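You operate a simulated robot arm through the tools that you are given. There is no shell and no other tool.

Carry out the task below with a simulated two-armed robot. There is one attempt and no reset: what you move stays moved.

JOB
Make up the probe with the long rod.
Fine: screw the rod tight on the stud of the probe tube, then the probe grip tight on the rod.

The check looks at the end state, three seconds after you hand in, the way a careful person would. Anything else that was tipped, shoved, dropped, spilled or broken makes it a failure.

ROBOT AND FRAMES
Two 7-joint arms with fingered hands on one trunk that stands fixed in place. Base frame: the origin is at the foot of the trunk, x ahead of it, y to its left, z up; the work surface is at about z = 800. Readings come in mm, rad, newtons and seconds.
The left shoulder is at [60, 177, 950], the right one opposite. Payload 4 kg a hand.
The TCP of each hand is the grasp point between the finger pads, 37 mm short of the fingertips. In the tool frame z runs along the fingers and y along their closing line. Largest opening 124 mm; the body of the gripper starts 43 mm behind the TCP. The gripper is a hand of 3 fingers: y runs from the thumb to the fingers, the wrist lies at [-15, -108, -202] in the tool frame, and closing takes about 1.5 s.
Orientation is that of the tool frame in the base frame, as a unit quaternion [x, y, z, w]. With the fingers straight down and the wrist toward the robot, the tool's x, y and z point along [0, 1, 0], [1, 0, 0] and [0, 0, -1] of the base frame.

CONTROLS
- The arms move only by the tool play_rows. It takes "left_targets", "right_targets" or both (then of equal length, played together; a hand with none holds still); each is a list of rows, each a list of 6 numbers: the shift along the base's x, y, z in mm, then the turn, a rotation vector about the base's x, y, z in rad. In form: [[x, y, z, wx, wy, wz], ...]. A call has 1 to 20 rows; each row shifts and turns the commanded pose from where the row before left it. "left_grip" and "right_grip" are, for a hand that has rows, the finger opening in mm, from 0 to 124, set as the call begins (left out, the last holds). A row lasts 0.2 s, in which the tool goes at most 50 mm and 0.15 rad; a call with a longer step from one row to the next is refused whole, and so is a gripper value outside its range. Where a pose cannot be reached the arm comes as near as it can. A force on the tool above 40 N (or 10 N above the force at the start of the call, whichever is more), or a blocked arm, ends the call early, and 0.2 s more pass. Each finger travels about 72 mm/s and halts on what it meets, pressing with about 29 N; the grip force reading is that of the motor and also rises with nothing between the fingers. The clock runs only during rows and for 0.2 s after the last one: add rows that do not move to give the fingers time. The reply holds the time, the measured pose of the TCP, the force on the tool along the base axes, the opening and the grip force, in the units named above and with some noise, with the torque about the TCP (base axes, N m) and any sound that the robot's microphone picked up, and new pictures: "pictures" is both (left out), scene, wrist or none (wrist: the cameras of the hands that moved).
- Cameras (640 x 400 px; columns grow to the right, rows downward): "scene" is now at [55.6, -18.3, 1608.4]; the picture's right is [-0.20, -0.98, 0.00], its down [-0.58, 0.12, -0.80] and it looks along [0.79, -0.16, -0.59] (base axes); focal length 342 px, centre (320, 200). "left" rides on the left gripper at [-64, -76, -137] in its tool frame; the picture's right is [-0.84, -0.26, 0.48], its down [0.48, -0.76, 0.43] and it looks along [0.26, 0.60, 0.76] (tool axes); focal length 256 px, centre (320, 200). "right" rides on the right gripper at [64, -76, -136] in its tool frame; the picture's right is [-0.84, 0.26, -0.48], its down [-0.48, -0.76, 0.43] and it looks along [-0.26, 0.60, 0.76] (tool axes); focal length 256 px, centre (320, 200). There is no depth. A picture from a camera that has moved, and an enlarged one, comes with that camera's place and axes in the base frame and with its lens.
- slide_trunk(by): slides the trunk up (or, below 0, down) by that many mm; the arms and the scene camera ride with it, the base frame stays. It gives what a move gives, with no picture.
- curl_fingers(index, middle, thumb_bend, thumb_turn, hand): sets how far each is bent, from 0 (flat) to 1 (curled in); at 0.3 the hand is open as for a grip, at 0.7 the pads meet at the TCP. One left out holds its place. A second passes; each finger stops where it meets its share of the squeeze, and holds until it gets a number again. A gripper value or a shape takes the hand back. It gives what a move gives, with no picture; readings hold the bend of each and the force on the fingers (four entries, about 0 where the hand has none), thumb and palm. thumb_turn goes from beside the hand (0) to across from the fingers (1), as for a grip.
- set_grasp(shape, hand): the hand has 3 fingers and takes this shape, open, in about a second: jaw (thumb against the fingers, like two jaws); tri (thumb and two fingers); tip (a fingertip pinch); poke (one finger out to press); point (the index stretched); flat (the hand flat); cup (the hand cupped); fist (a fist). The gripper value then closes the fingers along that shape, each until it touches; the sizes above hold for jaw. It gives what a move gives, with no picture.
- aim_head(pan, tilt): turns the head with the scene camera to pan (to the left, within 1.501 rad either way) and tilt (down, from -0.506 to 1.204), counted from straight ahead of the robot. It gives what a move gives, and a new picture of the scene camera.
- zoom(camera, box): a new picture of the part [left, top, right, bottom] of that camera's present view, enlarged. The clock stands still meanwhile.
- job_done(): hands the job in; it is judged then, once.

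Nothing tells you positions but the pictures and the camera data. Unless the task says otherwise, let go and move clear before handing in.

The tools are called after "Call:" as a command line: name --argument value ..., lists and objects as JSON in quotes. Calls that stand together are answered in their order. play_rows: Moves the arms, as the interface text tells. Its arguments: {"type":"object","properties":{"left_targets":{"type":"array"},"left_grip":{"type":"number"},"right_targets":{"type":"array"},"right_grip":{"type":"number"},"pictures":{"type":"string","enum":["both","scene","wrist","none"]}},"required":[]} The other tools are called the same way: slide_trunk (by) slides the trunk up or down; set_grasp (shape, hand) gives the hand a shape; curl_fingers (index, middle, thumb_bend, thumb_turn, hand) moves the fingers one by one; aim_head (pan, tilt) turns the head that bears the scene camera; zoom (camera, box) takes an enlarged picture of a part of a camera's view; job_done () hands the job in.

At the start:

```text
time: 0.0
left_eef_pos: [552.0, 152.9, 1221.0]
left_orientation: [0.707, 0.707, 0.0, 0.001]
left_force: [0.3, 0.3, 1.3]
left_ft_torque: [-0.02, 0.03, 0.0]
left_grip_width: 123.8
left_finger_force: 0.1
left_shape: jaw
left_bend: [0.3, 0.3, 0.3, 0.98]
left_finger forces: [0.1, 0.0, 0.1, 0.0, 0.0, 0.0]
right_eef_pos: [528.9, -370.2, 1207.5]
right_orientation: [0.707, 0.708, 0.0, 0.0]
right_force: [-0.1, 0.4, 0.5]
right_ft_torque: [0.02, 0.0, -0.02]
right_grip_width: 123.6
right_finger_force: 0.0
right_shape: jaw
right_bend: [0.3, 0.3, 0.3, 0.98]
right_finger forces: [0.0, 0.1, 0.0, 0.0, 0.1, 0.1]
trunk travel left (down, up): [-475.0, 115.0]
head pan, tilt: [-0.199, 0.637]
```

scene: 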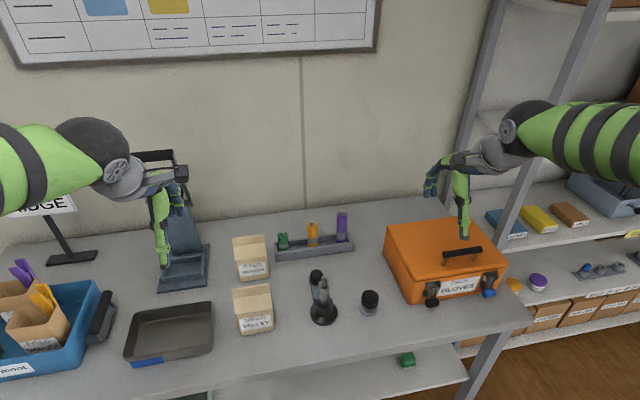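
right: 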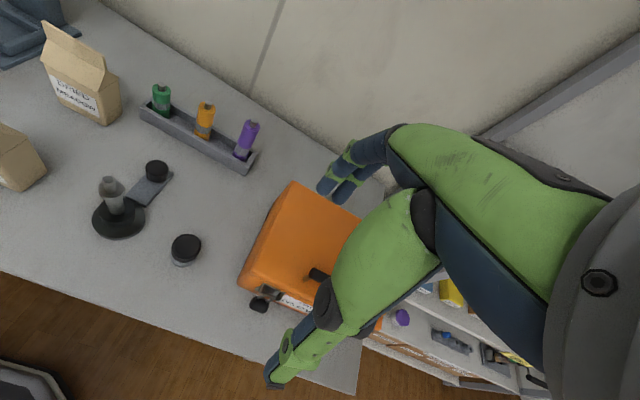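
left: 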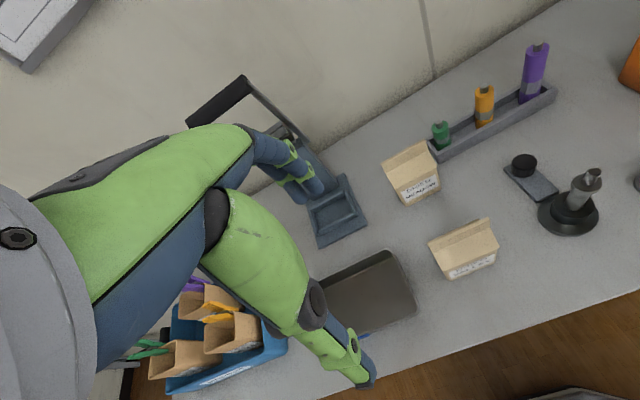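

I see a bench with a rack of three rods (green short, orange middle, purple long), a stand holding a grey tube, two black knob-like parts, two boxes and a case. I'll look closer before moving anything.

Call:
zoom --camera "scene" --box '[260, 200, 400, 340]'

Call:
zoom --camera "right" --box '[70, 60, 290, 280]'

Call:
zoom --camera "left" --box '[420, 30, 640, 250]'

Call:
zoom --camera "scene" --box '[0, 0, 640, 400]'

```text
2.86 times, centred on (330, 270) of scene
camera zoom: at [55.6, -18.3, 1608.4], right [-0.2, -0.98, 0.0], down [-0.58, 0.12, -0.8], along [0.79, -0.16, -0.59], focal length 976 px, centre (291, 0)
```

zoom: 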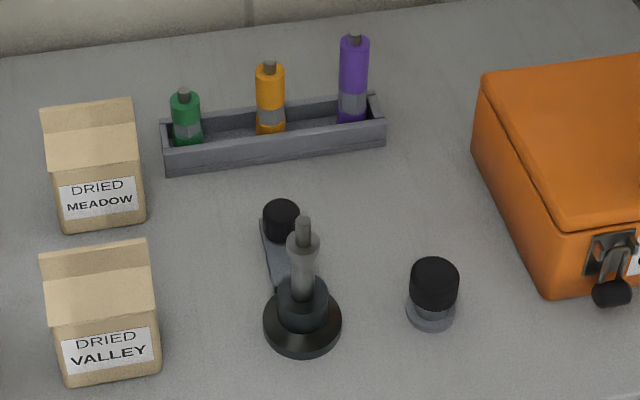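

```text
1.82 times, centred on (180, 170) of right
camera zoom: at [453.2, -307.1, 1343.9], right [0.26, -0.84, 0.48], down [-0.76, -0.48, -0.43], along [0.6, -0.26, -0.76], focal length 465 px, centre (574, 254)
```

zoom: 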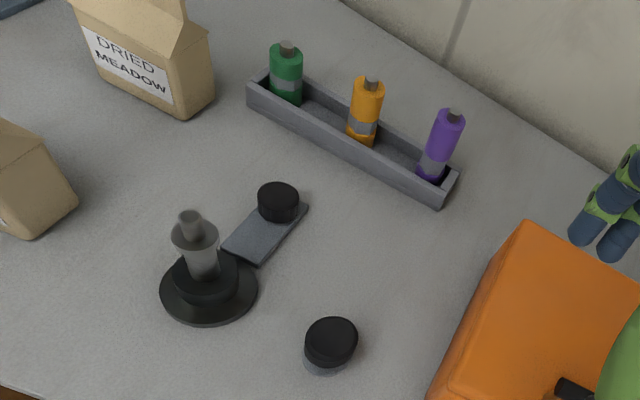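

```text
1.82 times, centred on (530, 140) of left
camera zoom: at [475.7, 89.4, 1356.6], right [-0.26, -0.84, -0.48], down [-0.76, 0.48, -0.43], along [0.6, 0.26, -0.76], focal length 465 px, centre (-62, 309)
```

zoom: 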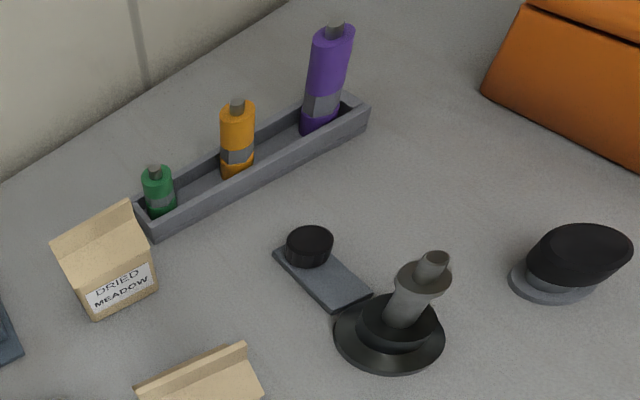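

```text
1.00 times, centred on (320, 200) of scene (not enlarged: the box is as wide or as high as the picture)
camera zoom: at [55.6, -18.3, 1608.4], right [-0.2, -0.98, 0.0], down [-0.58, 0.12, -0.8], along [0.79, -0.16, -0.59], focal length 342 px, centre (320, 200)
```

zoom: 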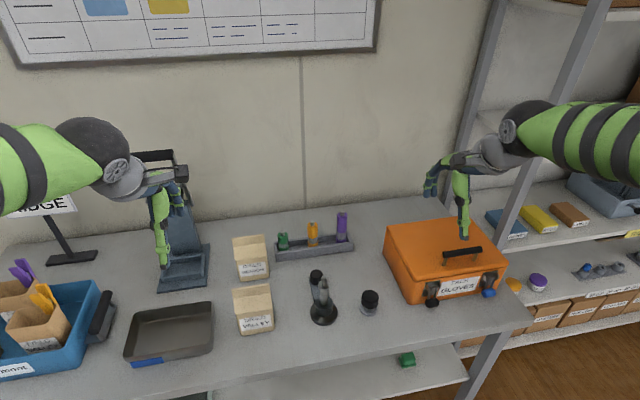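

The grey tube with a stud stands in a black holder. One black knob sits on a slate plate and the other on a grey base; I zoom tighter to tell which one is the probe grip.

Call:
zoom --camera "scene" --box '[345, 280, 395, 320]'

Call:
zoom --camera "scene" --box '[295, 260, 355, 330]'

Call:
zoom --camera "scene" --box '[270, 205, 360, 265]'

Call:
zoom --camera "right" --box '[80, 150, 220, 280]'

Call:
zoom --camera "left" --box '[490, 140, 640, 250]'

Call:
zoom --camera "scene" --box '[380, 210, 540, 320]'

```text
10.00 times, centred on (370, 300) of scene
camera zoom: at [55.6, -18.3, 1608.4], right [-0.2, -0.98, 0.0], down [-0.58, 0.12, -0.8], along [0.79, -0.16, -0.59], focal length 3416 px, centre (-180, -800)
```

zoom: 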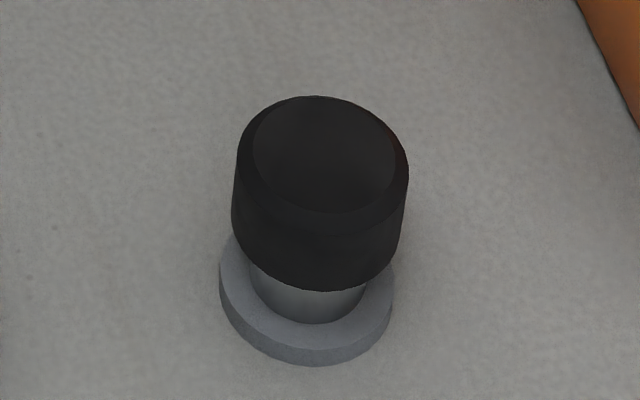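

```text
5.71 times, centred on (325, 295) of scene
camera zoom: at [55.6, -18.3, 1608.4], right [-0.2, -0.98, 0.0], down [-0.58, 0.12, -0.8], along [0.79, -0.16, -0.59], focal length 1952 px, centre (291, -343)
```

zoom: 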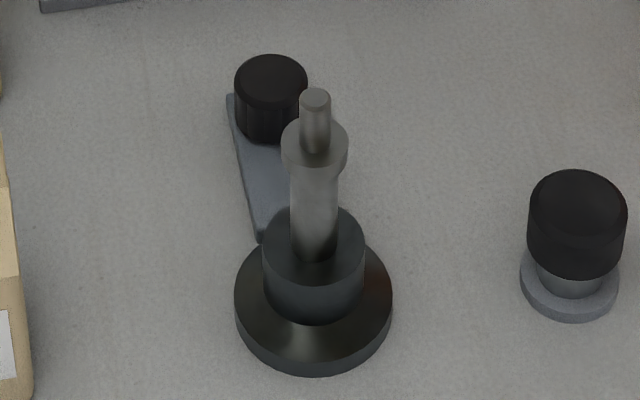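

```text
6.67 times, centred on (315, 235) of scene
camera zoom: at [55.6, -18.3, 1608.4], right [-0.2, -0.98, 0.0], down [-0.58, 0.12, -0.8], along [0.79, -0.16, -0.59], focal length 2277 px, centre (353, -33)
```

zoom: 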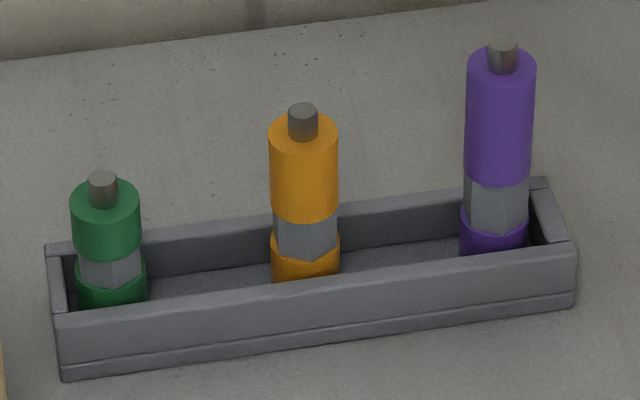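

```text
3.08 times, centred on (150, 215) of right
camera zoom: at [453.2, -307.1, 1343.9], right [0.26, -0.84, 0.48], down [-0.76, -0.48, -0.43], along [0.6, -0.26, -0.76], focal length 788 px, centre (843, 154)
```

zoom: 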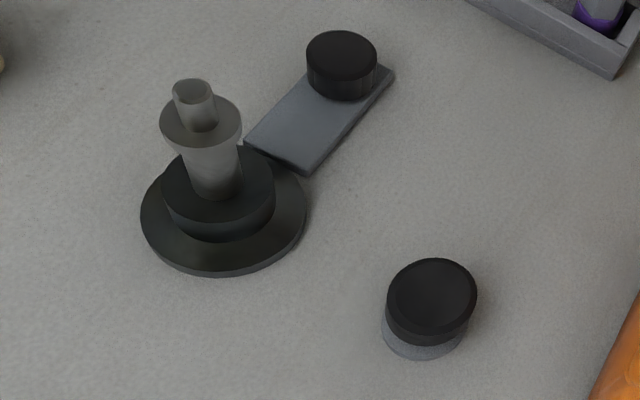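

```text
3.64 times, centred on (565, 195) of left
camera zoom: at [475.7, 89.4, 1356.6], right [-0.26, -0.84, -0.48], down [-0.76, 0.48, -0.43], along [0.6, 0.26, -0.76], focal length 931 px, centre (-571, 218)
```

zoom: 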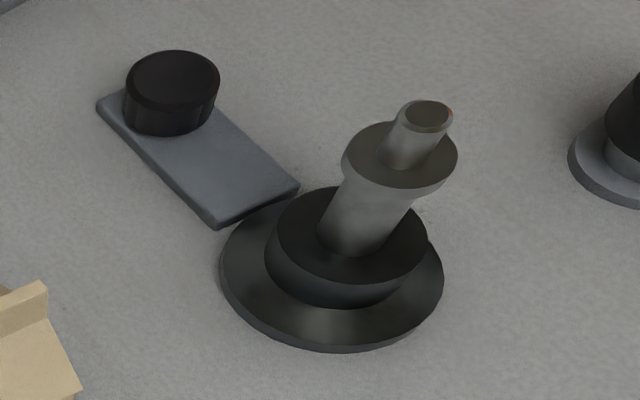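

```text
3.64 times, centred on (460, 265) of scene
camera zoom: at [55.6, -18.3, 1608.4], right [-0.2, -0.98, 0.0], down [-0.58, 0.12, -0.8], along [0.79, -0.16, -0.59], focal length 1242 px, centre (-189, -36)
```

zoom: 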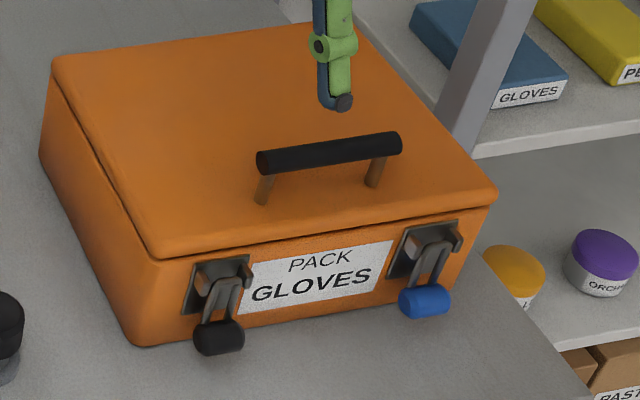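

The purple rod (long) stands at the right end of the rack near [866,-253], stud top at about z 938. The tube is at about [610,-140] with stud top at about 950, and a black grip sits on a grey foot at about [592,-262]. I bring the right hand nearer for a closer view.

Call:
play_rows --right_targets '[[30, 10, -5, 0, 0, 0], [40, 15, -10, 0, 0, 0], [40, 15, -10, 0, 0, 0], [40, 15, -10, 0, 0, 0], [40, 15, -10, 0, 0, 0], [40, 15, -10, 0, 0, 0], [20, 10, -10, 0, 0, 0], [0, 0, 0, 0, 0, 0]]'

```text
time: 1.8
left_eef_pos: [551.4, 154.5, 1221.1]
left_orientation: [0.707, 0.707, 0.0, 0.0]
left_force: [-0.4, -0.4, 0.2]
left_ft_torque: [-0.01, 0.01, 0.0]
left_grip_width: 123.8
left_finger_force: 0.1
left_shape: jaw
left_bend: [0.3, 0.3, 0.3, 0.98]
left_finger forces: [0.0, 0.1, 0.0, 0.0, 0.0, 0.0]
right_eef_pos: [778.8, -275.7, 1140.2]
right_orientation: [0.707, 0.707, -0.001, 0.0]
right_force: [-0.6, 0.9, 0.0]
right_ft_torque: [-0.01, 0.0, -0.01]
right_grip_width: 123.8
right_finger_force: 0.2
right_shape: jaw
right_bend: [0.3, 0.3, 0.3, 0.98]
right_finger forces: [0.1, 0.1, 0.0, 0.0, 0.0, 0.0]
trunk travel left (down, up): [-475.0, 115.0]
head pan, tilt: [-0.199, 0.637]
camera scene: at [55.5, -18.4, 1608.4], right [-0.2, -0.98, 0.0], down [-0.58, 0.12, -0.8], along [0.79, -0.16, -0.59], focal length 342 px, centre (320, 200)
camera right: at [702.1, -212.8, 1277.3], right [0.26, -0.84, 0.48], down [-0.76, -0.48, -0.43], along [0.6, -0.26, -0.76], focal length 256 px, centre (320, 200)
```

scene: 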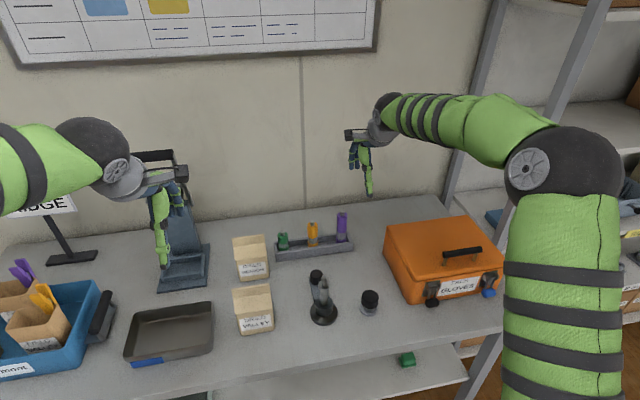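
right: 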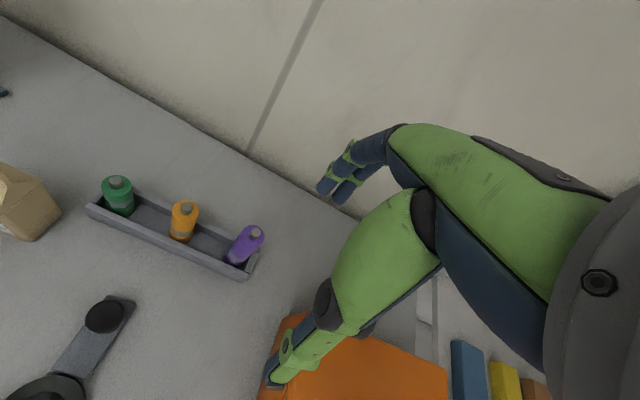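

The hand is now above and in front of the rack. I zoom on the rod and on the plate with the knob.

Call:
zoom --camera "right" --box '[20, 280, 180, 400]'

Call:
zoom --camera "right" --box '[80, 160, 280, 290]'

```text
3.33 times, centred on (100, 340) of right
camera zoom: at [702.1, -212.8, 1277.3], right [0.26, -0.84, 0.48], down [-0.76, -0.48, -0.43], along [0.6, -0.26, -0.76], focal length 853 px, centre (1053, -267)
```

zoom: 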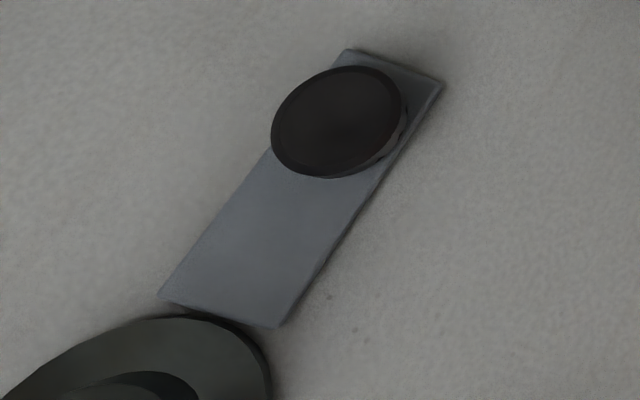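

```text
3.08 times, centred on (180, 225) of right
camera zoom: at [702.1, -212.8, 1277.3], right [0.26, -0.84, 0.48], down [-0.76, -0.48, -0.43], along [0.6, -0.26, -0.76], focal length 788 px, centre (751, 123)
```

zoom: 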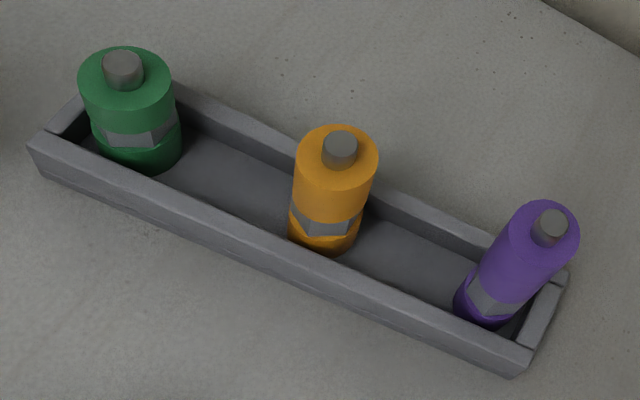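

The purple rod's stud top triangulates to about [856,-251,949]. I move the right hand above it at z ≈ 1010 and check.

Call:
play_rows --right_targets '[[20, 6, -20, 0, 0, 0], [20, 6, -30, 0, 0, 0], [20, 6, -30, 0, 0, 0], [17, 7, -30, 0, 0, 0], [0, 0, -20, 0, 0, 0], [0, 0, 0, 0, 0, 0]]'

Call:
zoom --camera "scene" --box '[290, 130, 400, 270]'

Call:
zoom --camera "right" --box '[150, 100, 400, 400]'

```text
time: 3.2
left_eef_pos: [551.4, 154.1, 1218.7]
left_orientation: [0.707, 0.707, 0.0, 0.0]
left_force: [0.3, 0.6, -0.2]
left_ft_torque: [-0.01, -0.01, 0.02]
left_grip_width: 123.6
left_finger_force: 0.0
left_shape: jaw
left_bend: [0.3, 0.3, 0.3, 0.98]
left_finger forces: [0.1, 0.0, 0.1, 0.0, 0.0, 0.0]
right_eef_pos: [856.3, -249.6, 1012.5]
right_orientation: [0.707, 0.707, 0.0, 0.0]
right_force: [-0.1, -0.6, -0.7]
right_ft_torque: [0.03, 0.0, 0.01]
right_grip_width: 123.8
right_finger_force: 0.0
right_shape: jaw
right_bend: [0.3, 0.3, 0.3, 0.98]
right_finger forces: [0.0, 0.1, 0.0, 0.0, 0.1, 0.1]
trunk travel left (down, up): [-475.0, 115.0]
head pan, tilt: [-0.199, 0.637]
camera scene: at [55.7, -18.2, 1608.4], right [-0.2, -0.98, 0.0], down [-0.58, 0.12, -0.8], along [0.79, -0.16, -0.59], focal length 342 px, centre (320, 200)
camera right: at [780.2, -186.1, 1148.6], right [0.26, -0.84, 0.48], down [-0.76, -0.48, -0.43], along [0.6, -0.26, -0.76], focal length 256 px, centre (320, 200)
```

scene: 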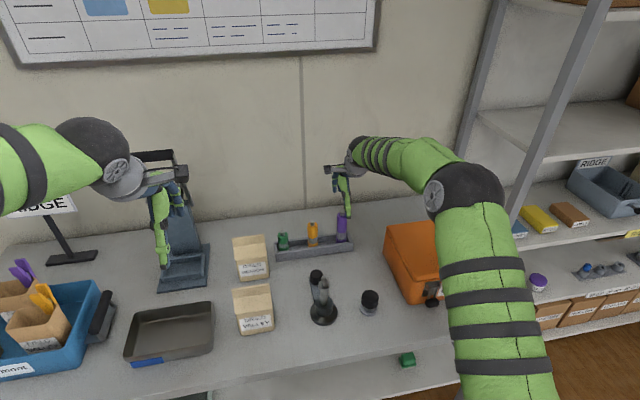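
right: 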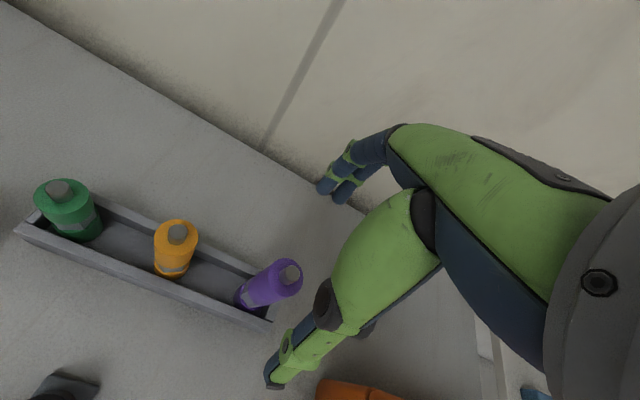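

```text
2.86 times, centred on (345, 200) of scene
camera zoom: at [55.7, -18.2, 1608.4], right [-0.2, -0.98, 0.0], down [-0.58, 0.12, -0.8], along [0.79, -0.16, -0.59], focal length 976 px, centre (249, 200)
```

zoom: 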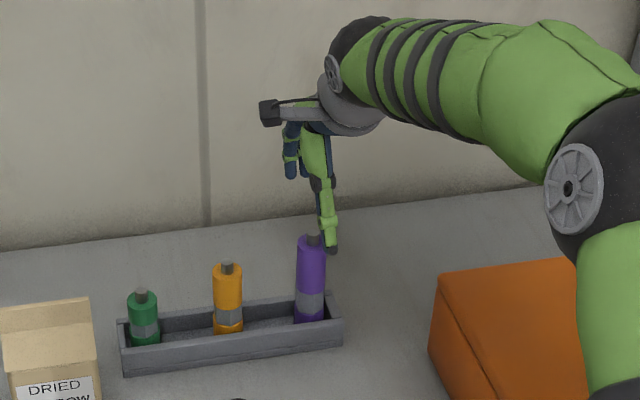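

```text
1.33 times, centred on (275, 250) of right
camera zoom: at [780.2, -186.1, 1148.6], right [0.26, -0.84, 0.48], down [-0.76, -0.48, -0.43], along [0.6, -0.26, -0.76], focal length 341 px, centre (380, 133)
```

zoom: 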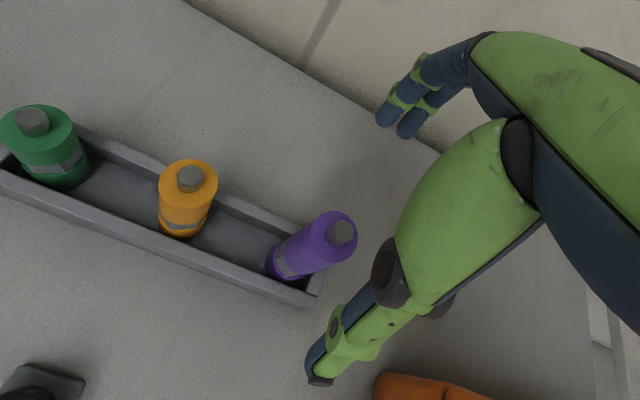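

The hand is centred over the purple rod to within a couple of millimetres. I descend to z ≈ 915 with open fingers, straddling its upper body.

Call:
play_rows --right_targets '[[-1.5, -0.5, -20, 0, 0, 0], [0, 0, -25, 0, 0, 0], [0, 0, -25, 0, 0, 0], [0, 0, -17, 0, 0, 0], [0, 0, -10, 0, 0, 0], [0, 0, 0, 0, 0, 0]]'

Call:
zoom --camera "scene" --box '[290, 150, 400, 270]'

```text
time: 4.6
left_eef_pos: [552.3, 153.2, 1219.7]
left_orientation: [0.707, 0.707, 0.0, 0.001]
left_force: [0.2, 0.5, -0.8]
left_ft_torque: [-0.01, 0.01, 0.01]
left_grip_width: 123.5
left_finger_force: 0.2
left_shape: jaw
left_bend: [0.3, 0.3, 0.3, 0.98]
left_finger forces: [0.0, 0.1, 0.0, 0.1, 0.0, 0.0]
right_eef_pos: [855.5, -252.1, 915.6]
right_orientation: [0.707, 0.707, 0.0, 0.0]
right_force: [-0.5, 0.0, 0.3]
right_ft_torque: [0.0, 0.01, -0.02]
right_grip_width: 123.7
right_finger_force: 0.0
right_shape: jaw
right_bend: [0.3, 0.3, 0.3, 0.98]
right_finger forces: [0.1, 0.0, 0.0, 0.0, 0.0, 0.0]
trunk travel left (down, up): [-475.0, 115.0]
head pan, tilt: [-0.199, 0.637]
camera scene: at [55.7, -18.3, 1608.4], right [-0.2, -0.98, 0.0], down [-0.58, 0.12, -0.8], along [0.79, -0.16, -0.59], focal length 342 px, centre (320, 200)
camera right: at [778.3, -187.9, 1051.8], right [0.26, -0.84, 0.48], down [-0.76, -0.48, -0.43], along [0.6, -0.26, -0.76], focal length 256 px, centre (320, 200)
```

scene: 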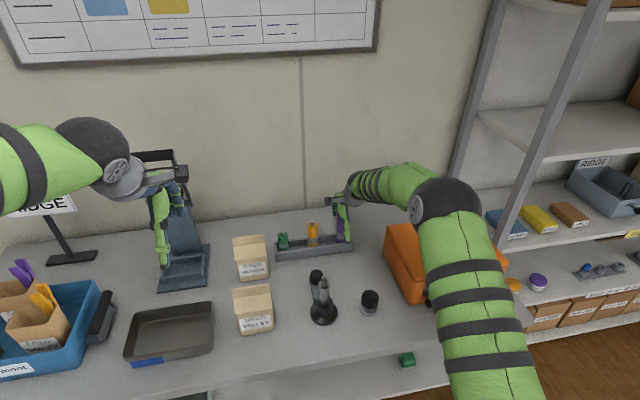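
right: 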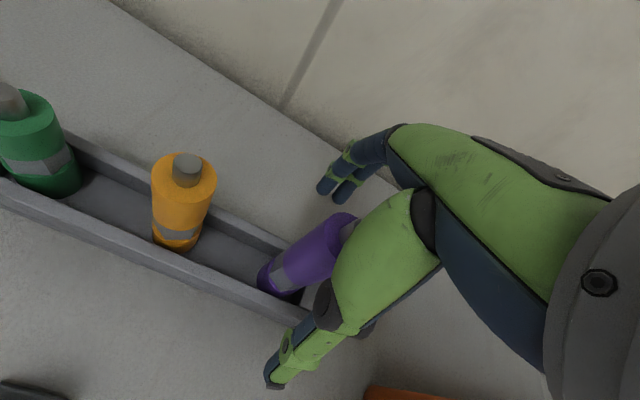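

```text
3.33 times, centred on (345, 210) of scene
camera zoom: at [55.7, -18.3, 1608.4], right [-0.2, -0.98, 0.0], down [-0.58, 0.12, -0.8], along [0.79, -0.16, -0.59], focal length 1138 px, centre (237, 167)
```

zoom: 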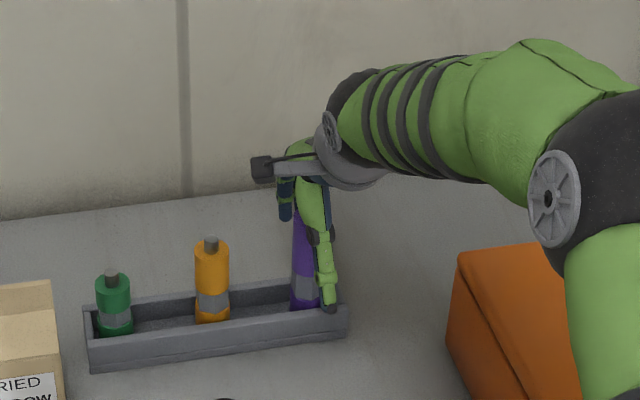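

The thumb lies in front of the rod and the fingers behind it, both at its y. I close the right hand on the rod.

Call:
play_rows --right_targets '[[0, 0, 0, 0, 0, 0], [0, 0, 0, 0, 0, 0], [0, 0, 0, 0, 0, 0], [0, 0, 0, 0, 0, 0], [0, 0, 0, 0, 0, 0], [0, 0, 0, 0, 0, 0], [0, 0, 0, 0, 0, 0], [0, 0, 0, 0, 0, 0]]' --right_grip 0

Call:
zoom --camera "right" --box '[220, 120, 480, 400]'

```text
time: 6.4
left_eef_pos: [552.1, 153.6, 1219.0]
left_orientation: [0.707, 0.707, 0.0, 0.0]
left_force: [0.4, -0.1, -0.5]
left_ft_torque: [0.01, -0.02, -0.01]
left_grip_width: 123.6
left_finger_force: 0.0
left_shape: jaw
left_bend: [0.3, 0.3, 0.3, 0.98]
left_finger forces: [0.0, 0.0, 0.0, 0.0, 0.0, 0.0]
right_eef_pos: [855.2, -251.0, 916.4]
right_orientation: [0.707, 0.707, 0.001, 0.001]
right_force: [8.3, 0.3, 2.6]
right_ft_torque: [-0.06, -0.94, -0.05]
right_grip_width: 32.9
right_finger_force: 29.4
right_shape: jaw
right_bend: [0.53, 0.56, 0.61, 1.0]
right_finger forces: [23.3, 13.8, 0.0, 0.1, 29.8, 0.0]
trunk travel left (down, up): [-475.0, 115.0]
head pan, tilt: [-0.199, 0.637]
camera scene: at [56.2, -18.2, 1608.4], right [-0.2, -0.98, 0.0], down [-0.58, 0.12, -0.8], along [0.79, -0.16, -0.59], focal length 342 px, centre (320, 200)
camera right: at [778.8, -187.8, 1052.5], right [0.26, -0.84, 0.48], down [-0.76, -0.48, -0.44], along [0.6, -0.26, -0.76], focal length 256 px, centre (320, 200)
```

scene: 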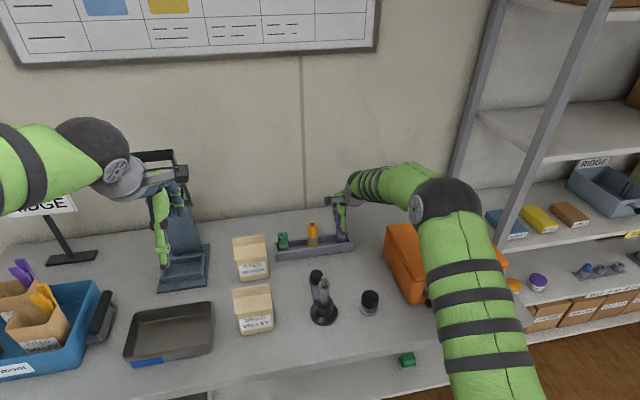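
right: 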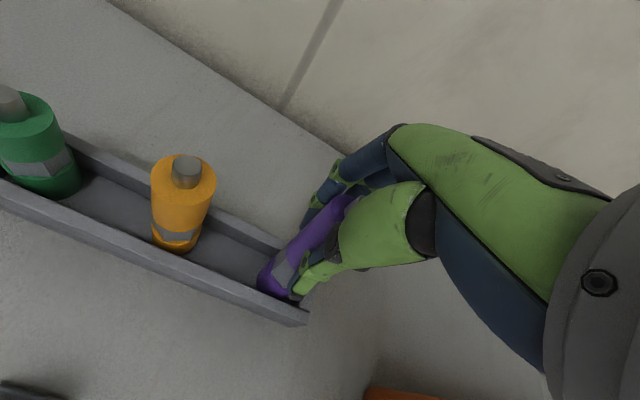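

```text
1.43 times, centred on (350, 260) of right
camera zoom: at [778.8, -187.8, 1052.5], right [0.26, -0.84, 0.48], down [-0.76, -0.48, -0.44], along [0.6, -0.26, -0.76], focal length 366 px, centre (277, 114)
```

zoom: 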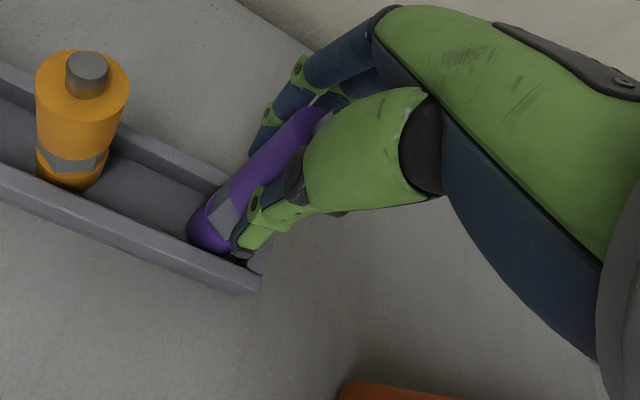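

The rod is held at about 33 mm opening with 29 N. I lift it straight up.

Call:
play_rows --right_targets '[[0, 0, 5, 0, 0, 0], [0, 0, 10, 0, 0, 0], [0, 0, 20, 0, 0, 0], [0, 0, 30, 0, 0, 0], [0, 0, 35, 0, 0, 0], [0, 0, 40, 0, 0, 0], [0, 0, 30, 0, 0, 0], [0, 0, 0, 0, 0, 0]]'

Call:
zoom --camera "right" --box '[180, 150, 440, 400]'

Call:
zoom --camera "scene" --box '[290, 120, 400, 270]'

```text
time: 8.2
left_eef_pos: [550.8, 155.0, 1220.1]
left_orientation: [0.707, 0.707, 0.0, 0.0]
left_force: [-0.2, 0.1, -0.6]
left_ft_torque: [0.03, 0.0, 0.02]
left_grip_width: 123.6
left_finger_force: 0.1
left_shape: jaw
left_bend: [0.3, 0.3, 0.3, 0.98]
left_finger forces: [0.1, 0.0, 0.0, 0.0, 0.0, 0.0]
right_eef_pos: [856.0, -251.3, 1085.4]
right_orientation: [0.707, 0.707, -0.001, 0.0]
right_force: [-0.6, -0.6, -1.9]
right_ft_torque: [0.02, -0.04, 0.0]
right_grip_width: 29.8
right_finger_force: 28.9
right_shape: jaw
right_bend: [0.55, 0.57, 0.62, 1.0]
right_finger forces: [21.3, 12.2, 0.0, 0.1, 32.6, 0.0]
trunk travel left (down, up): [-475.0, 115.0]
head pan, tilt: [-0.199, 0.637]
camera scene: at [56.0, -18.3, 1608.4], right [-0.2, -0.98, 0.0], down [-0.58, 0.12, -0.8], along [0.79, -0.16, -0.59], focal length 342 px, centre (320, 200)
camera right: at [780.4, -188.2, 1222.3], right [0.26, -0.84, 0.48], down [-0.76, -0.48, -0.43], along [0.6, -0.26, -0.76], focal length 256 px, centre (320, 200)
```

scene: 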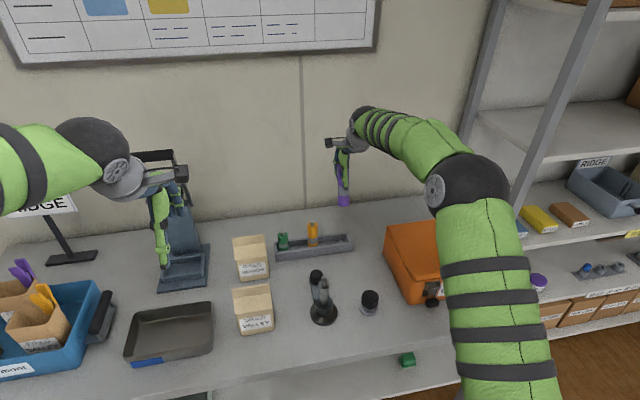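
right: 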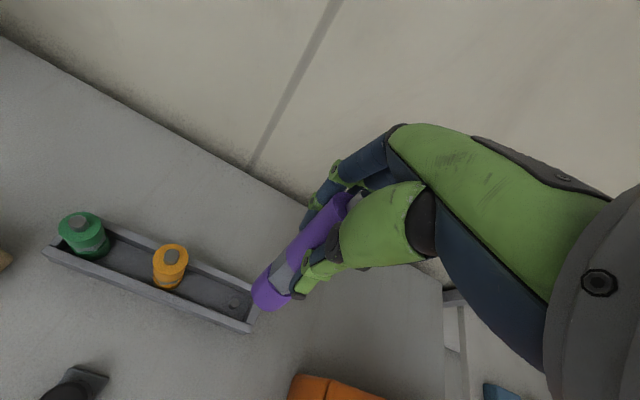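

```text
1.60 times, centred on (310, 275) of right
camera zoom: at [780.4, -188.2, 1222.3], right [0.26, -0.84, 0.48], down [-0.76, -0.48, -0.43], along [0.6, -0.26, -0.76], focal length 410 px, centre (336, 80)
```

zoom: 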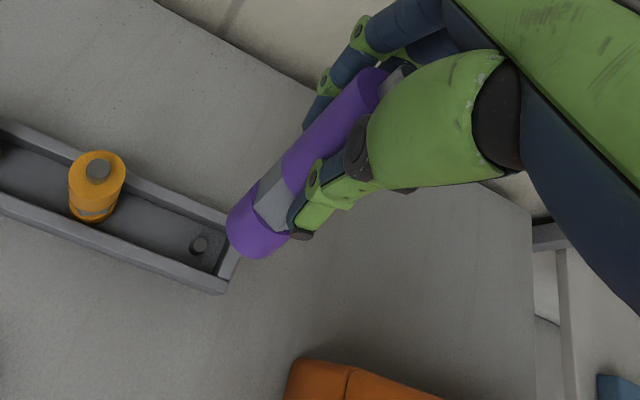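

```text
2.67 times, centred on (345, 195) of scene
camera zoom: at [56.0, -18.3, 1608.4], right [-0.2, -0.98, 0.0], down [-0.58, 0.12, -0.8], along [0.79, -0.16, -0.59], focal length 911 px, centre (253, 213)
```

zoom: 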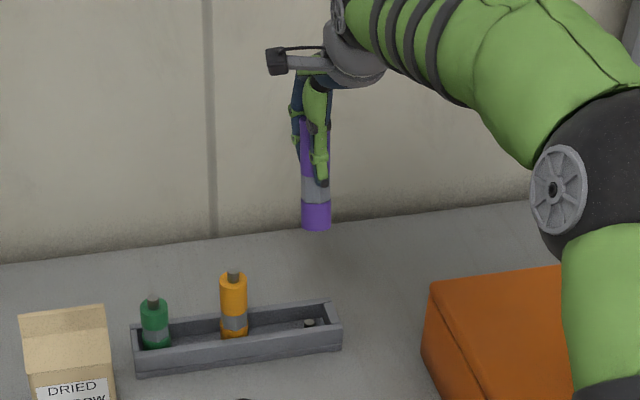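

The rod came off its peg and is in the hand. I check whether it hangs straight by zooming in.

Call:
zoom --camera "right" --box '[240, 170, 400, 320]'

Call:
zoom --camera "scene" --box '[320, 140, 370, 215]'

```text
2.67 times, centred on (320, 245) of right
camera zoom: at [780.4, -188.2, 1222.3], right [0.26, -0.84, 0.48], down [-0.76, -0.48, -0.43], along [0.6, -0.26, -0.76], focal length 683 px, centre (320, 80)
```

zoom: 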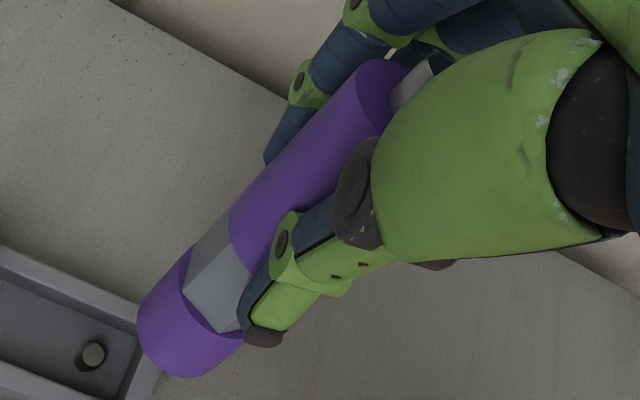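

```text
5.33 times, centred on (345, 178) of scene
camera zoom: at [56.0, -18.3, 1608.4], right [-0.2, -0.98, 0.0], down [-0.58, 0.12, -0.8], along [0.79, -0.16, -0.59], focal length 1822 px, centre (187, 320)
```

zoom: 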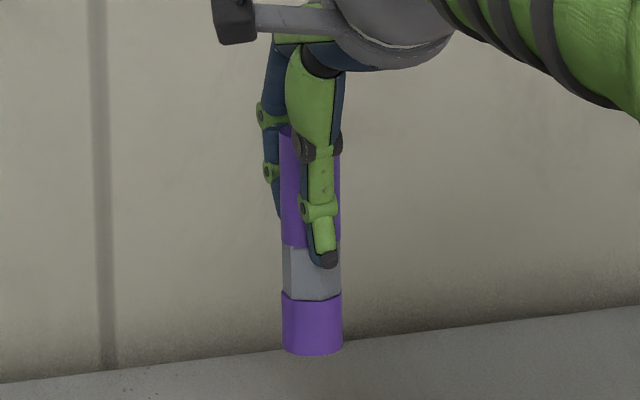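

The rod seems tilted in the grip (top leaning away from the robot). I carry it above the stand at a safe height, then use the left hand's camera for a side view.

Call:
play_rows --right_targets '[[-10, 5, 25, 0, 0, 0], [-25, 10, 20, 0, 0, 0], [-30, 14, 10, 0, 0, 0], [-30, 14, 5, 0, 0, 0], [-30, 14, 5, 0, 0, 0], [-30, 14, 0, 0, 0, 0], [-30, 14, 0, 0, 0, 0], [-30, 14, 0, 0, 0, 0], [-20, 10, 0, 0, 0, 0], [-10, 2, 0, 0, 0, 0], [0, 0, 0, 0, 0, 0]]'

Call:
zoom --camera "scene" --box '[260, 160, 400, 340]'

```text
time: 10.6
left_eef_pos: [551.0, 154.1, 1220.1]
left_orientation: [0.707, 0.707, 0.0, 0.0]
left_force: [-0.5, 0.7, -0.3]
left_ft_torque: [0.0, -0.03, -0.02]
left_grip_width: 123.7
left_finger_force: 0.0
left_shape: jaw
left_bend: [0.3, 0.3, 0.3, 0.98]
left_finger forces: [0.0, 0.1, 0.0, 0.0, 0.0, 0.1]
right_eef_pos: [609.9, -141.3, 1148.4]
right_orientation: [0.707, 0.707, 0.0, 0.0]
right_force: [-0.2, -0.5, -1.5]
right_ft_torque: [0.02, 0.05, -0.04]
right_grip_width: 29.4
right_finger_force: 29.7
right_shape: jaw
right_bend: [0.55, 0.57, 0.62, 1.0]
right_finger forces: [21.3, 12.6, 0.0, 0.0, 32.2, 0.0]
trunk travel left (down, up): [-475.0, 115.0]
head pan, tilt: [-0.199, 0.637]
camera scene: at [55.9, -18.3, 1608.4], right [-0.2, -0.98, 0.0], down [-0.58, 0.12, -0.8], along [0.79, -0.16, -0.59], focal length 342 px, centre (320, 200)
camera right: at [534.0, -76.8, 1285.7], right [0.26, -0.84, 0.48], down [-0.76, -0.48, -0.43], along [0.6, -0.26, -0.76], focal length 256 px, centre (320, 200)
```

scene: 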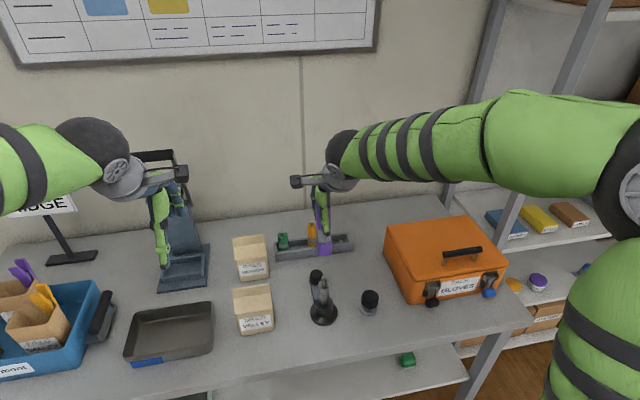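
right: 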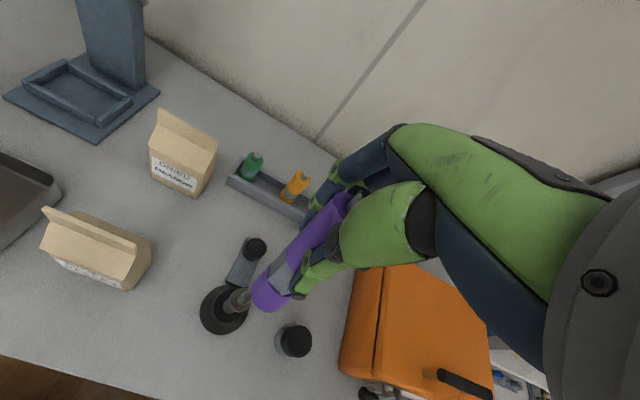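

```text
2.22 times, centred on (330, 250) of scene
camera zoom: at [55.9, -18.3, 1608.4], right [-0.2, -0.98, 0.0], down [-0.58, 0.12, -0.8], along [0.79, -0.16, -0.59], focal length 759 px, centre (298, 89)
```

zoom: 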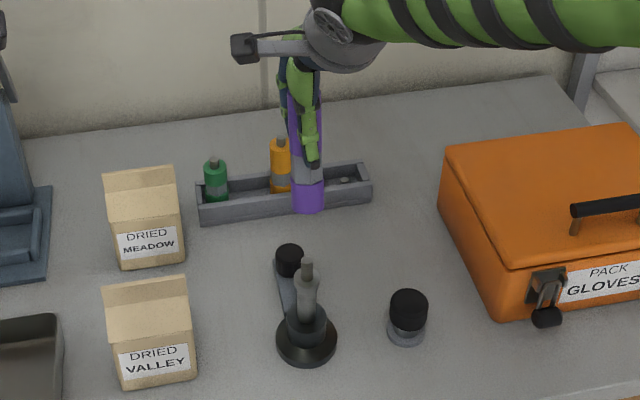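

The rod is above the stand. I turn the left hand horizontal, looking to the right, so its camera sees the rod from the side.

Call:
play_rows --left_targets '[[0, 0, 0, -0.1428, 0, 0], [0, 0, 0, -0.1428, 0, 0], [0, 0, 0, -0.1428, 0, 0], [0, 0, -5, -0.1428, 0, 0], [0, 0, -10, -0.1428, 0, 0], [0, 0, -10, -0.1428, 0, 0], [0, 0, -15, -0.1428, 0, 0], [0, 0, -15, -0.1428, 0, 0], [0, -10, -15, -0.1428, 0, 0], [0, -10, -15, -0.1428, 0, 0], [0, -10, -15, -0.1428, 0, 0], [10, -10, 0, 0, 0, -0.13], [10, -20, 0, 0, 0, -0.13], [10, -20, 0, 0, 0, -0.13], [15, -20, 0, 0, 0, -0.13], [0, -20, 0, 0, 0, 0], [0, 0, 0, 0, 0, 0]]'

```text
time: 14.2
left_eef_pos: [598.5, 35.7, 1118.4]
left_orientation: [0.612, 0.354, -0.612, 0.354]
left_force: [0.2, -0.2, 0.0]
left_ft_torque: [-0.02, 0.03, -0.01]
left_grip_width: 123.7
left_finger_force: 0.1
left_shape: jaw
left_bend: [0.3, 0.3, 0.3, 0.98]
left_finger forces: [0.0, 0.0, 0.0, 0.0, 0.1, 0.1]
right_eef_pos: [610.3, -140.7, 1147.9]
right_orientation: [0.707, 0.707, 0.0, 0.0]
right_force: [-0.6, 0.5, -1.2]
right_ft_torque: [-0.01, -0.01, -0.01]
right_grip_width: 29.3
right_finger_force: 29.0
right_shape: jaw
right_bend: [0.55, 0.58, 0.62, 1.0]
right_finger forces: [21.2, 12.6, 0.0, 0.1, 32.1, 0.0]
trunk travel left (down, up): [-475.0, 115.0]
head pan, tilt: [-0.199, 0.637]
camera scene: at [55.9, -18.2, 1608.4], right [-0.2, -0.98, 0.0], down [-0.58, 0.12, -0.8], along [0.79, -0.16, -0.59], focal length 342 px, centre (320, 200)
camera left: at [600.2, 190.5, 1183.1], right [-0.46, -0.29, 0.84], down [-0.88, 0.0, -0.48], along [0.14, -0.96, -0.26], focal length 256 px, centre (320, 200)
```

scene: 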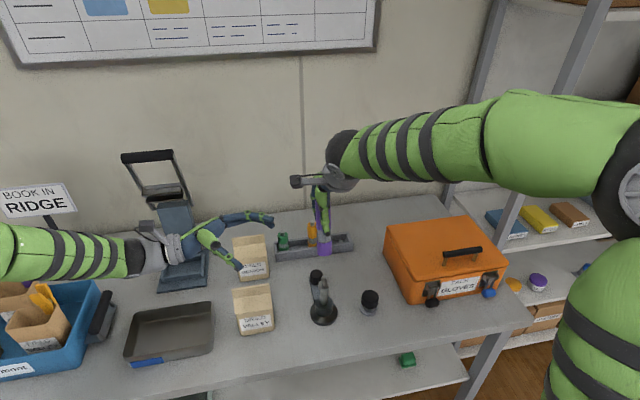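
left: 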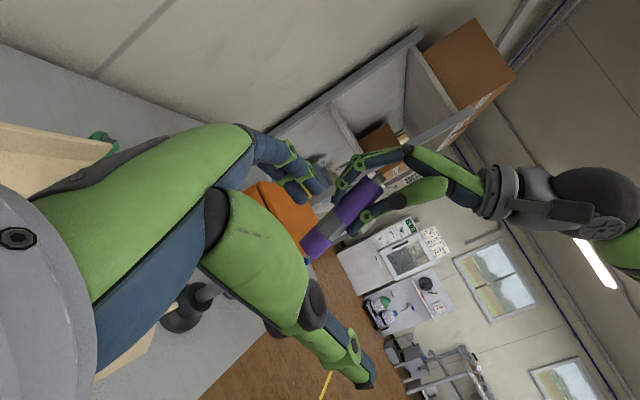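

The left camera sees the rod from the side. I zoom to measure its lean.

Call:
zoom --camera "left" --box '[280, 130, 440, 280]'

```text
2.67 times, centred on (360, 205) of left
camera zoom: at [600.2, 190.5, 1183.1], right [-0.46, -0.29, 0.84], down [-0.88, 0.0, -0.48], along [0.14, -0.96, -0.26], focal length 683 px, centre (213, 187)
```

zoom: 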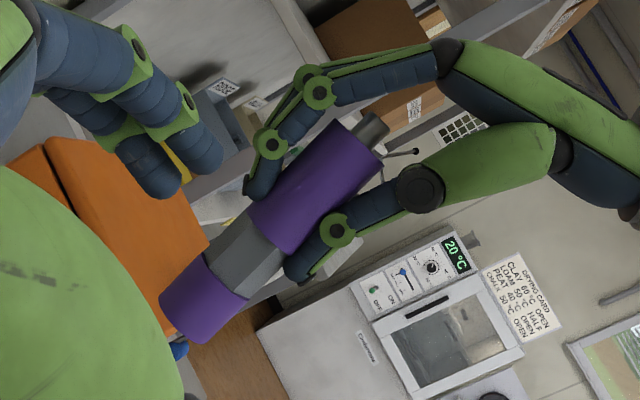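

From the side, the rod leans about 17° (top toward the wall), and its axis sits roughly 15 mm beyond the TCP. I tilt the right hand by −0.30 rad about y so that the rod stands vertical.

Call:
play_rows --right_targets '[[0, 0, 0, 0, -0.1, 0], [0, 0, 0, 0, -0.1, 0], [0, 0, 0, 0, -0.1, 0], [0, 0, 0, 0, 0, 0]]' --pictures "scene"

Call:
zoom --camera "left" --box '[280, 130, 440, 280]'

Call:
zoom --camera "scene" --box '[290, 170, 360, 270]'

```text
time: 15.2
left_eef_pos: [598.0, 35.7, 1119.6]
left_orientation: [0.612, 0.354, -0.612, 0.355]
left_force: [1.1, 0.7, -0.2]
left_ft_torque: [0.03, 0.01, 0.04]
left_grip_width: 123.8
left_finger_force: 0.1
left_shape: jaw
left_bend: [0.3, 0.3, 0.3, 0.98]
left_finger forces: [0.0, 0.0, 0.0, 0.1, 0.0, 0.0]
right_eef_pos: [610.2, -140.0, 1149.3]
right_orientation: [0.699, 0.699, 0.106, 0.105]
right_force: [-0.3, 0.4, -1.7]
right_ft_torque: [0.0, 0.02, 0.01]
right_grip_width: 29.4
right_finger_force: 28.6
right_shape: jaw
right_bend: [0.55, 0.58, 0.62, 1.0]
right_finger forces: [21.1, 12.7, 0.1, 0.0, 32.1, 0.0]
trunk travel left (down, up): [-475.0, 115.0]
head pan, tilt: [-0.199, 0.637]
camera scene: at [55.9, -18.2, 1608.4], right [-0.2, -0.98, 0.0], down [-0.58, 0.12, -0.8], along [0.79, -0.16, -0.59], focal length 342 px, centre (320, 200)
```

scene: 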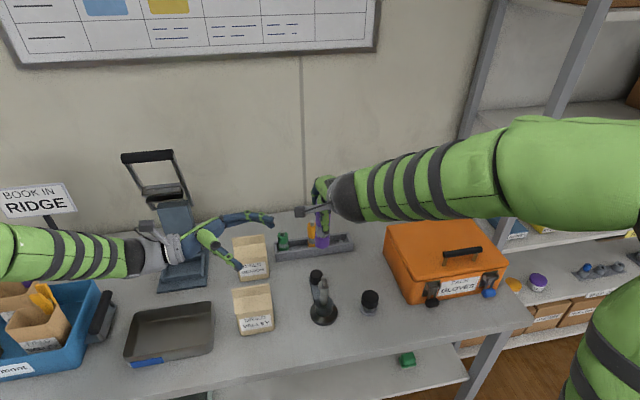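

```text
2.67 times, centred on (360, 205) of left
camera zoom: at [600.1, 190.8, 1183.2], right [-0.46, -0.29, 0.84], down [-0.88, 0.0, -0.48], along [0.14, -0.96, -0.26], focal length 683 px, centre (213, 187)
```

zoom: 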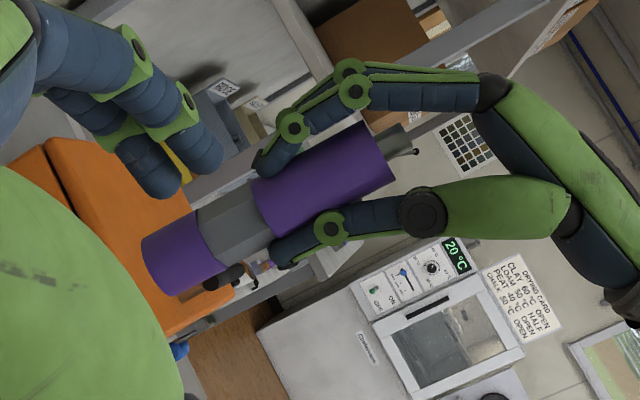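

```text
4.00 times, centred on (325, 220) of scene
camera zoom: at [55.9, -18.2, 1608.4], right [-0.2, -0.98, 0.0], down [-0.58, 0.12, -0.8], along [0.79, -0.16, -0.59], focal length 1366 px, centre (300, 120)
```

zoom: 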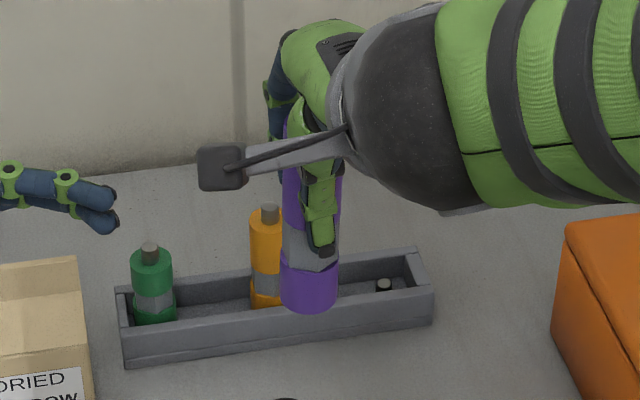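

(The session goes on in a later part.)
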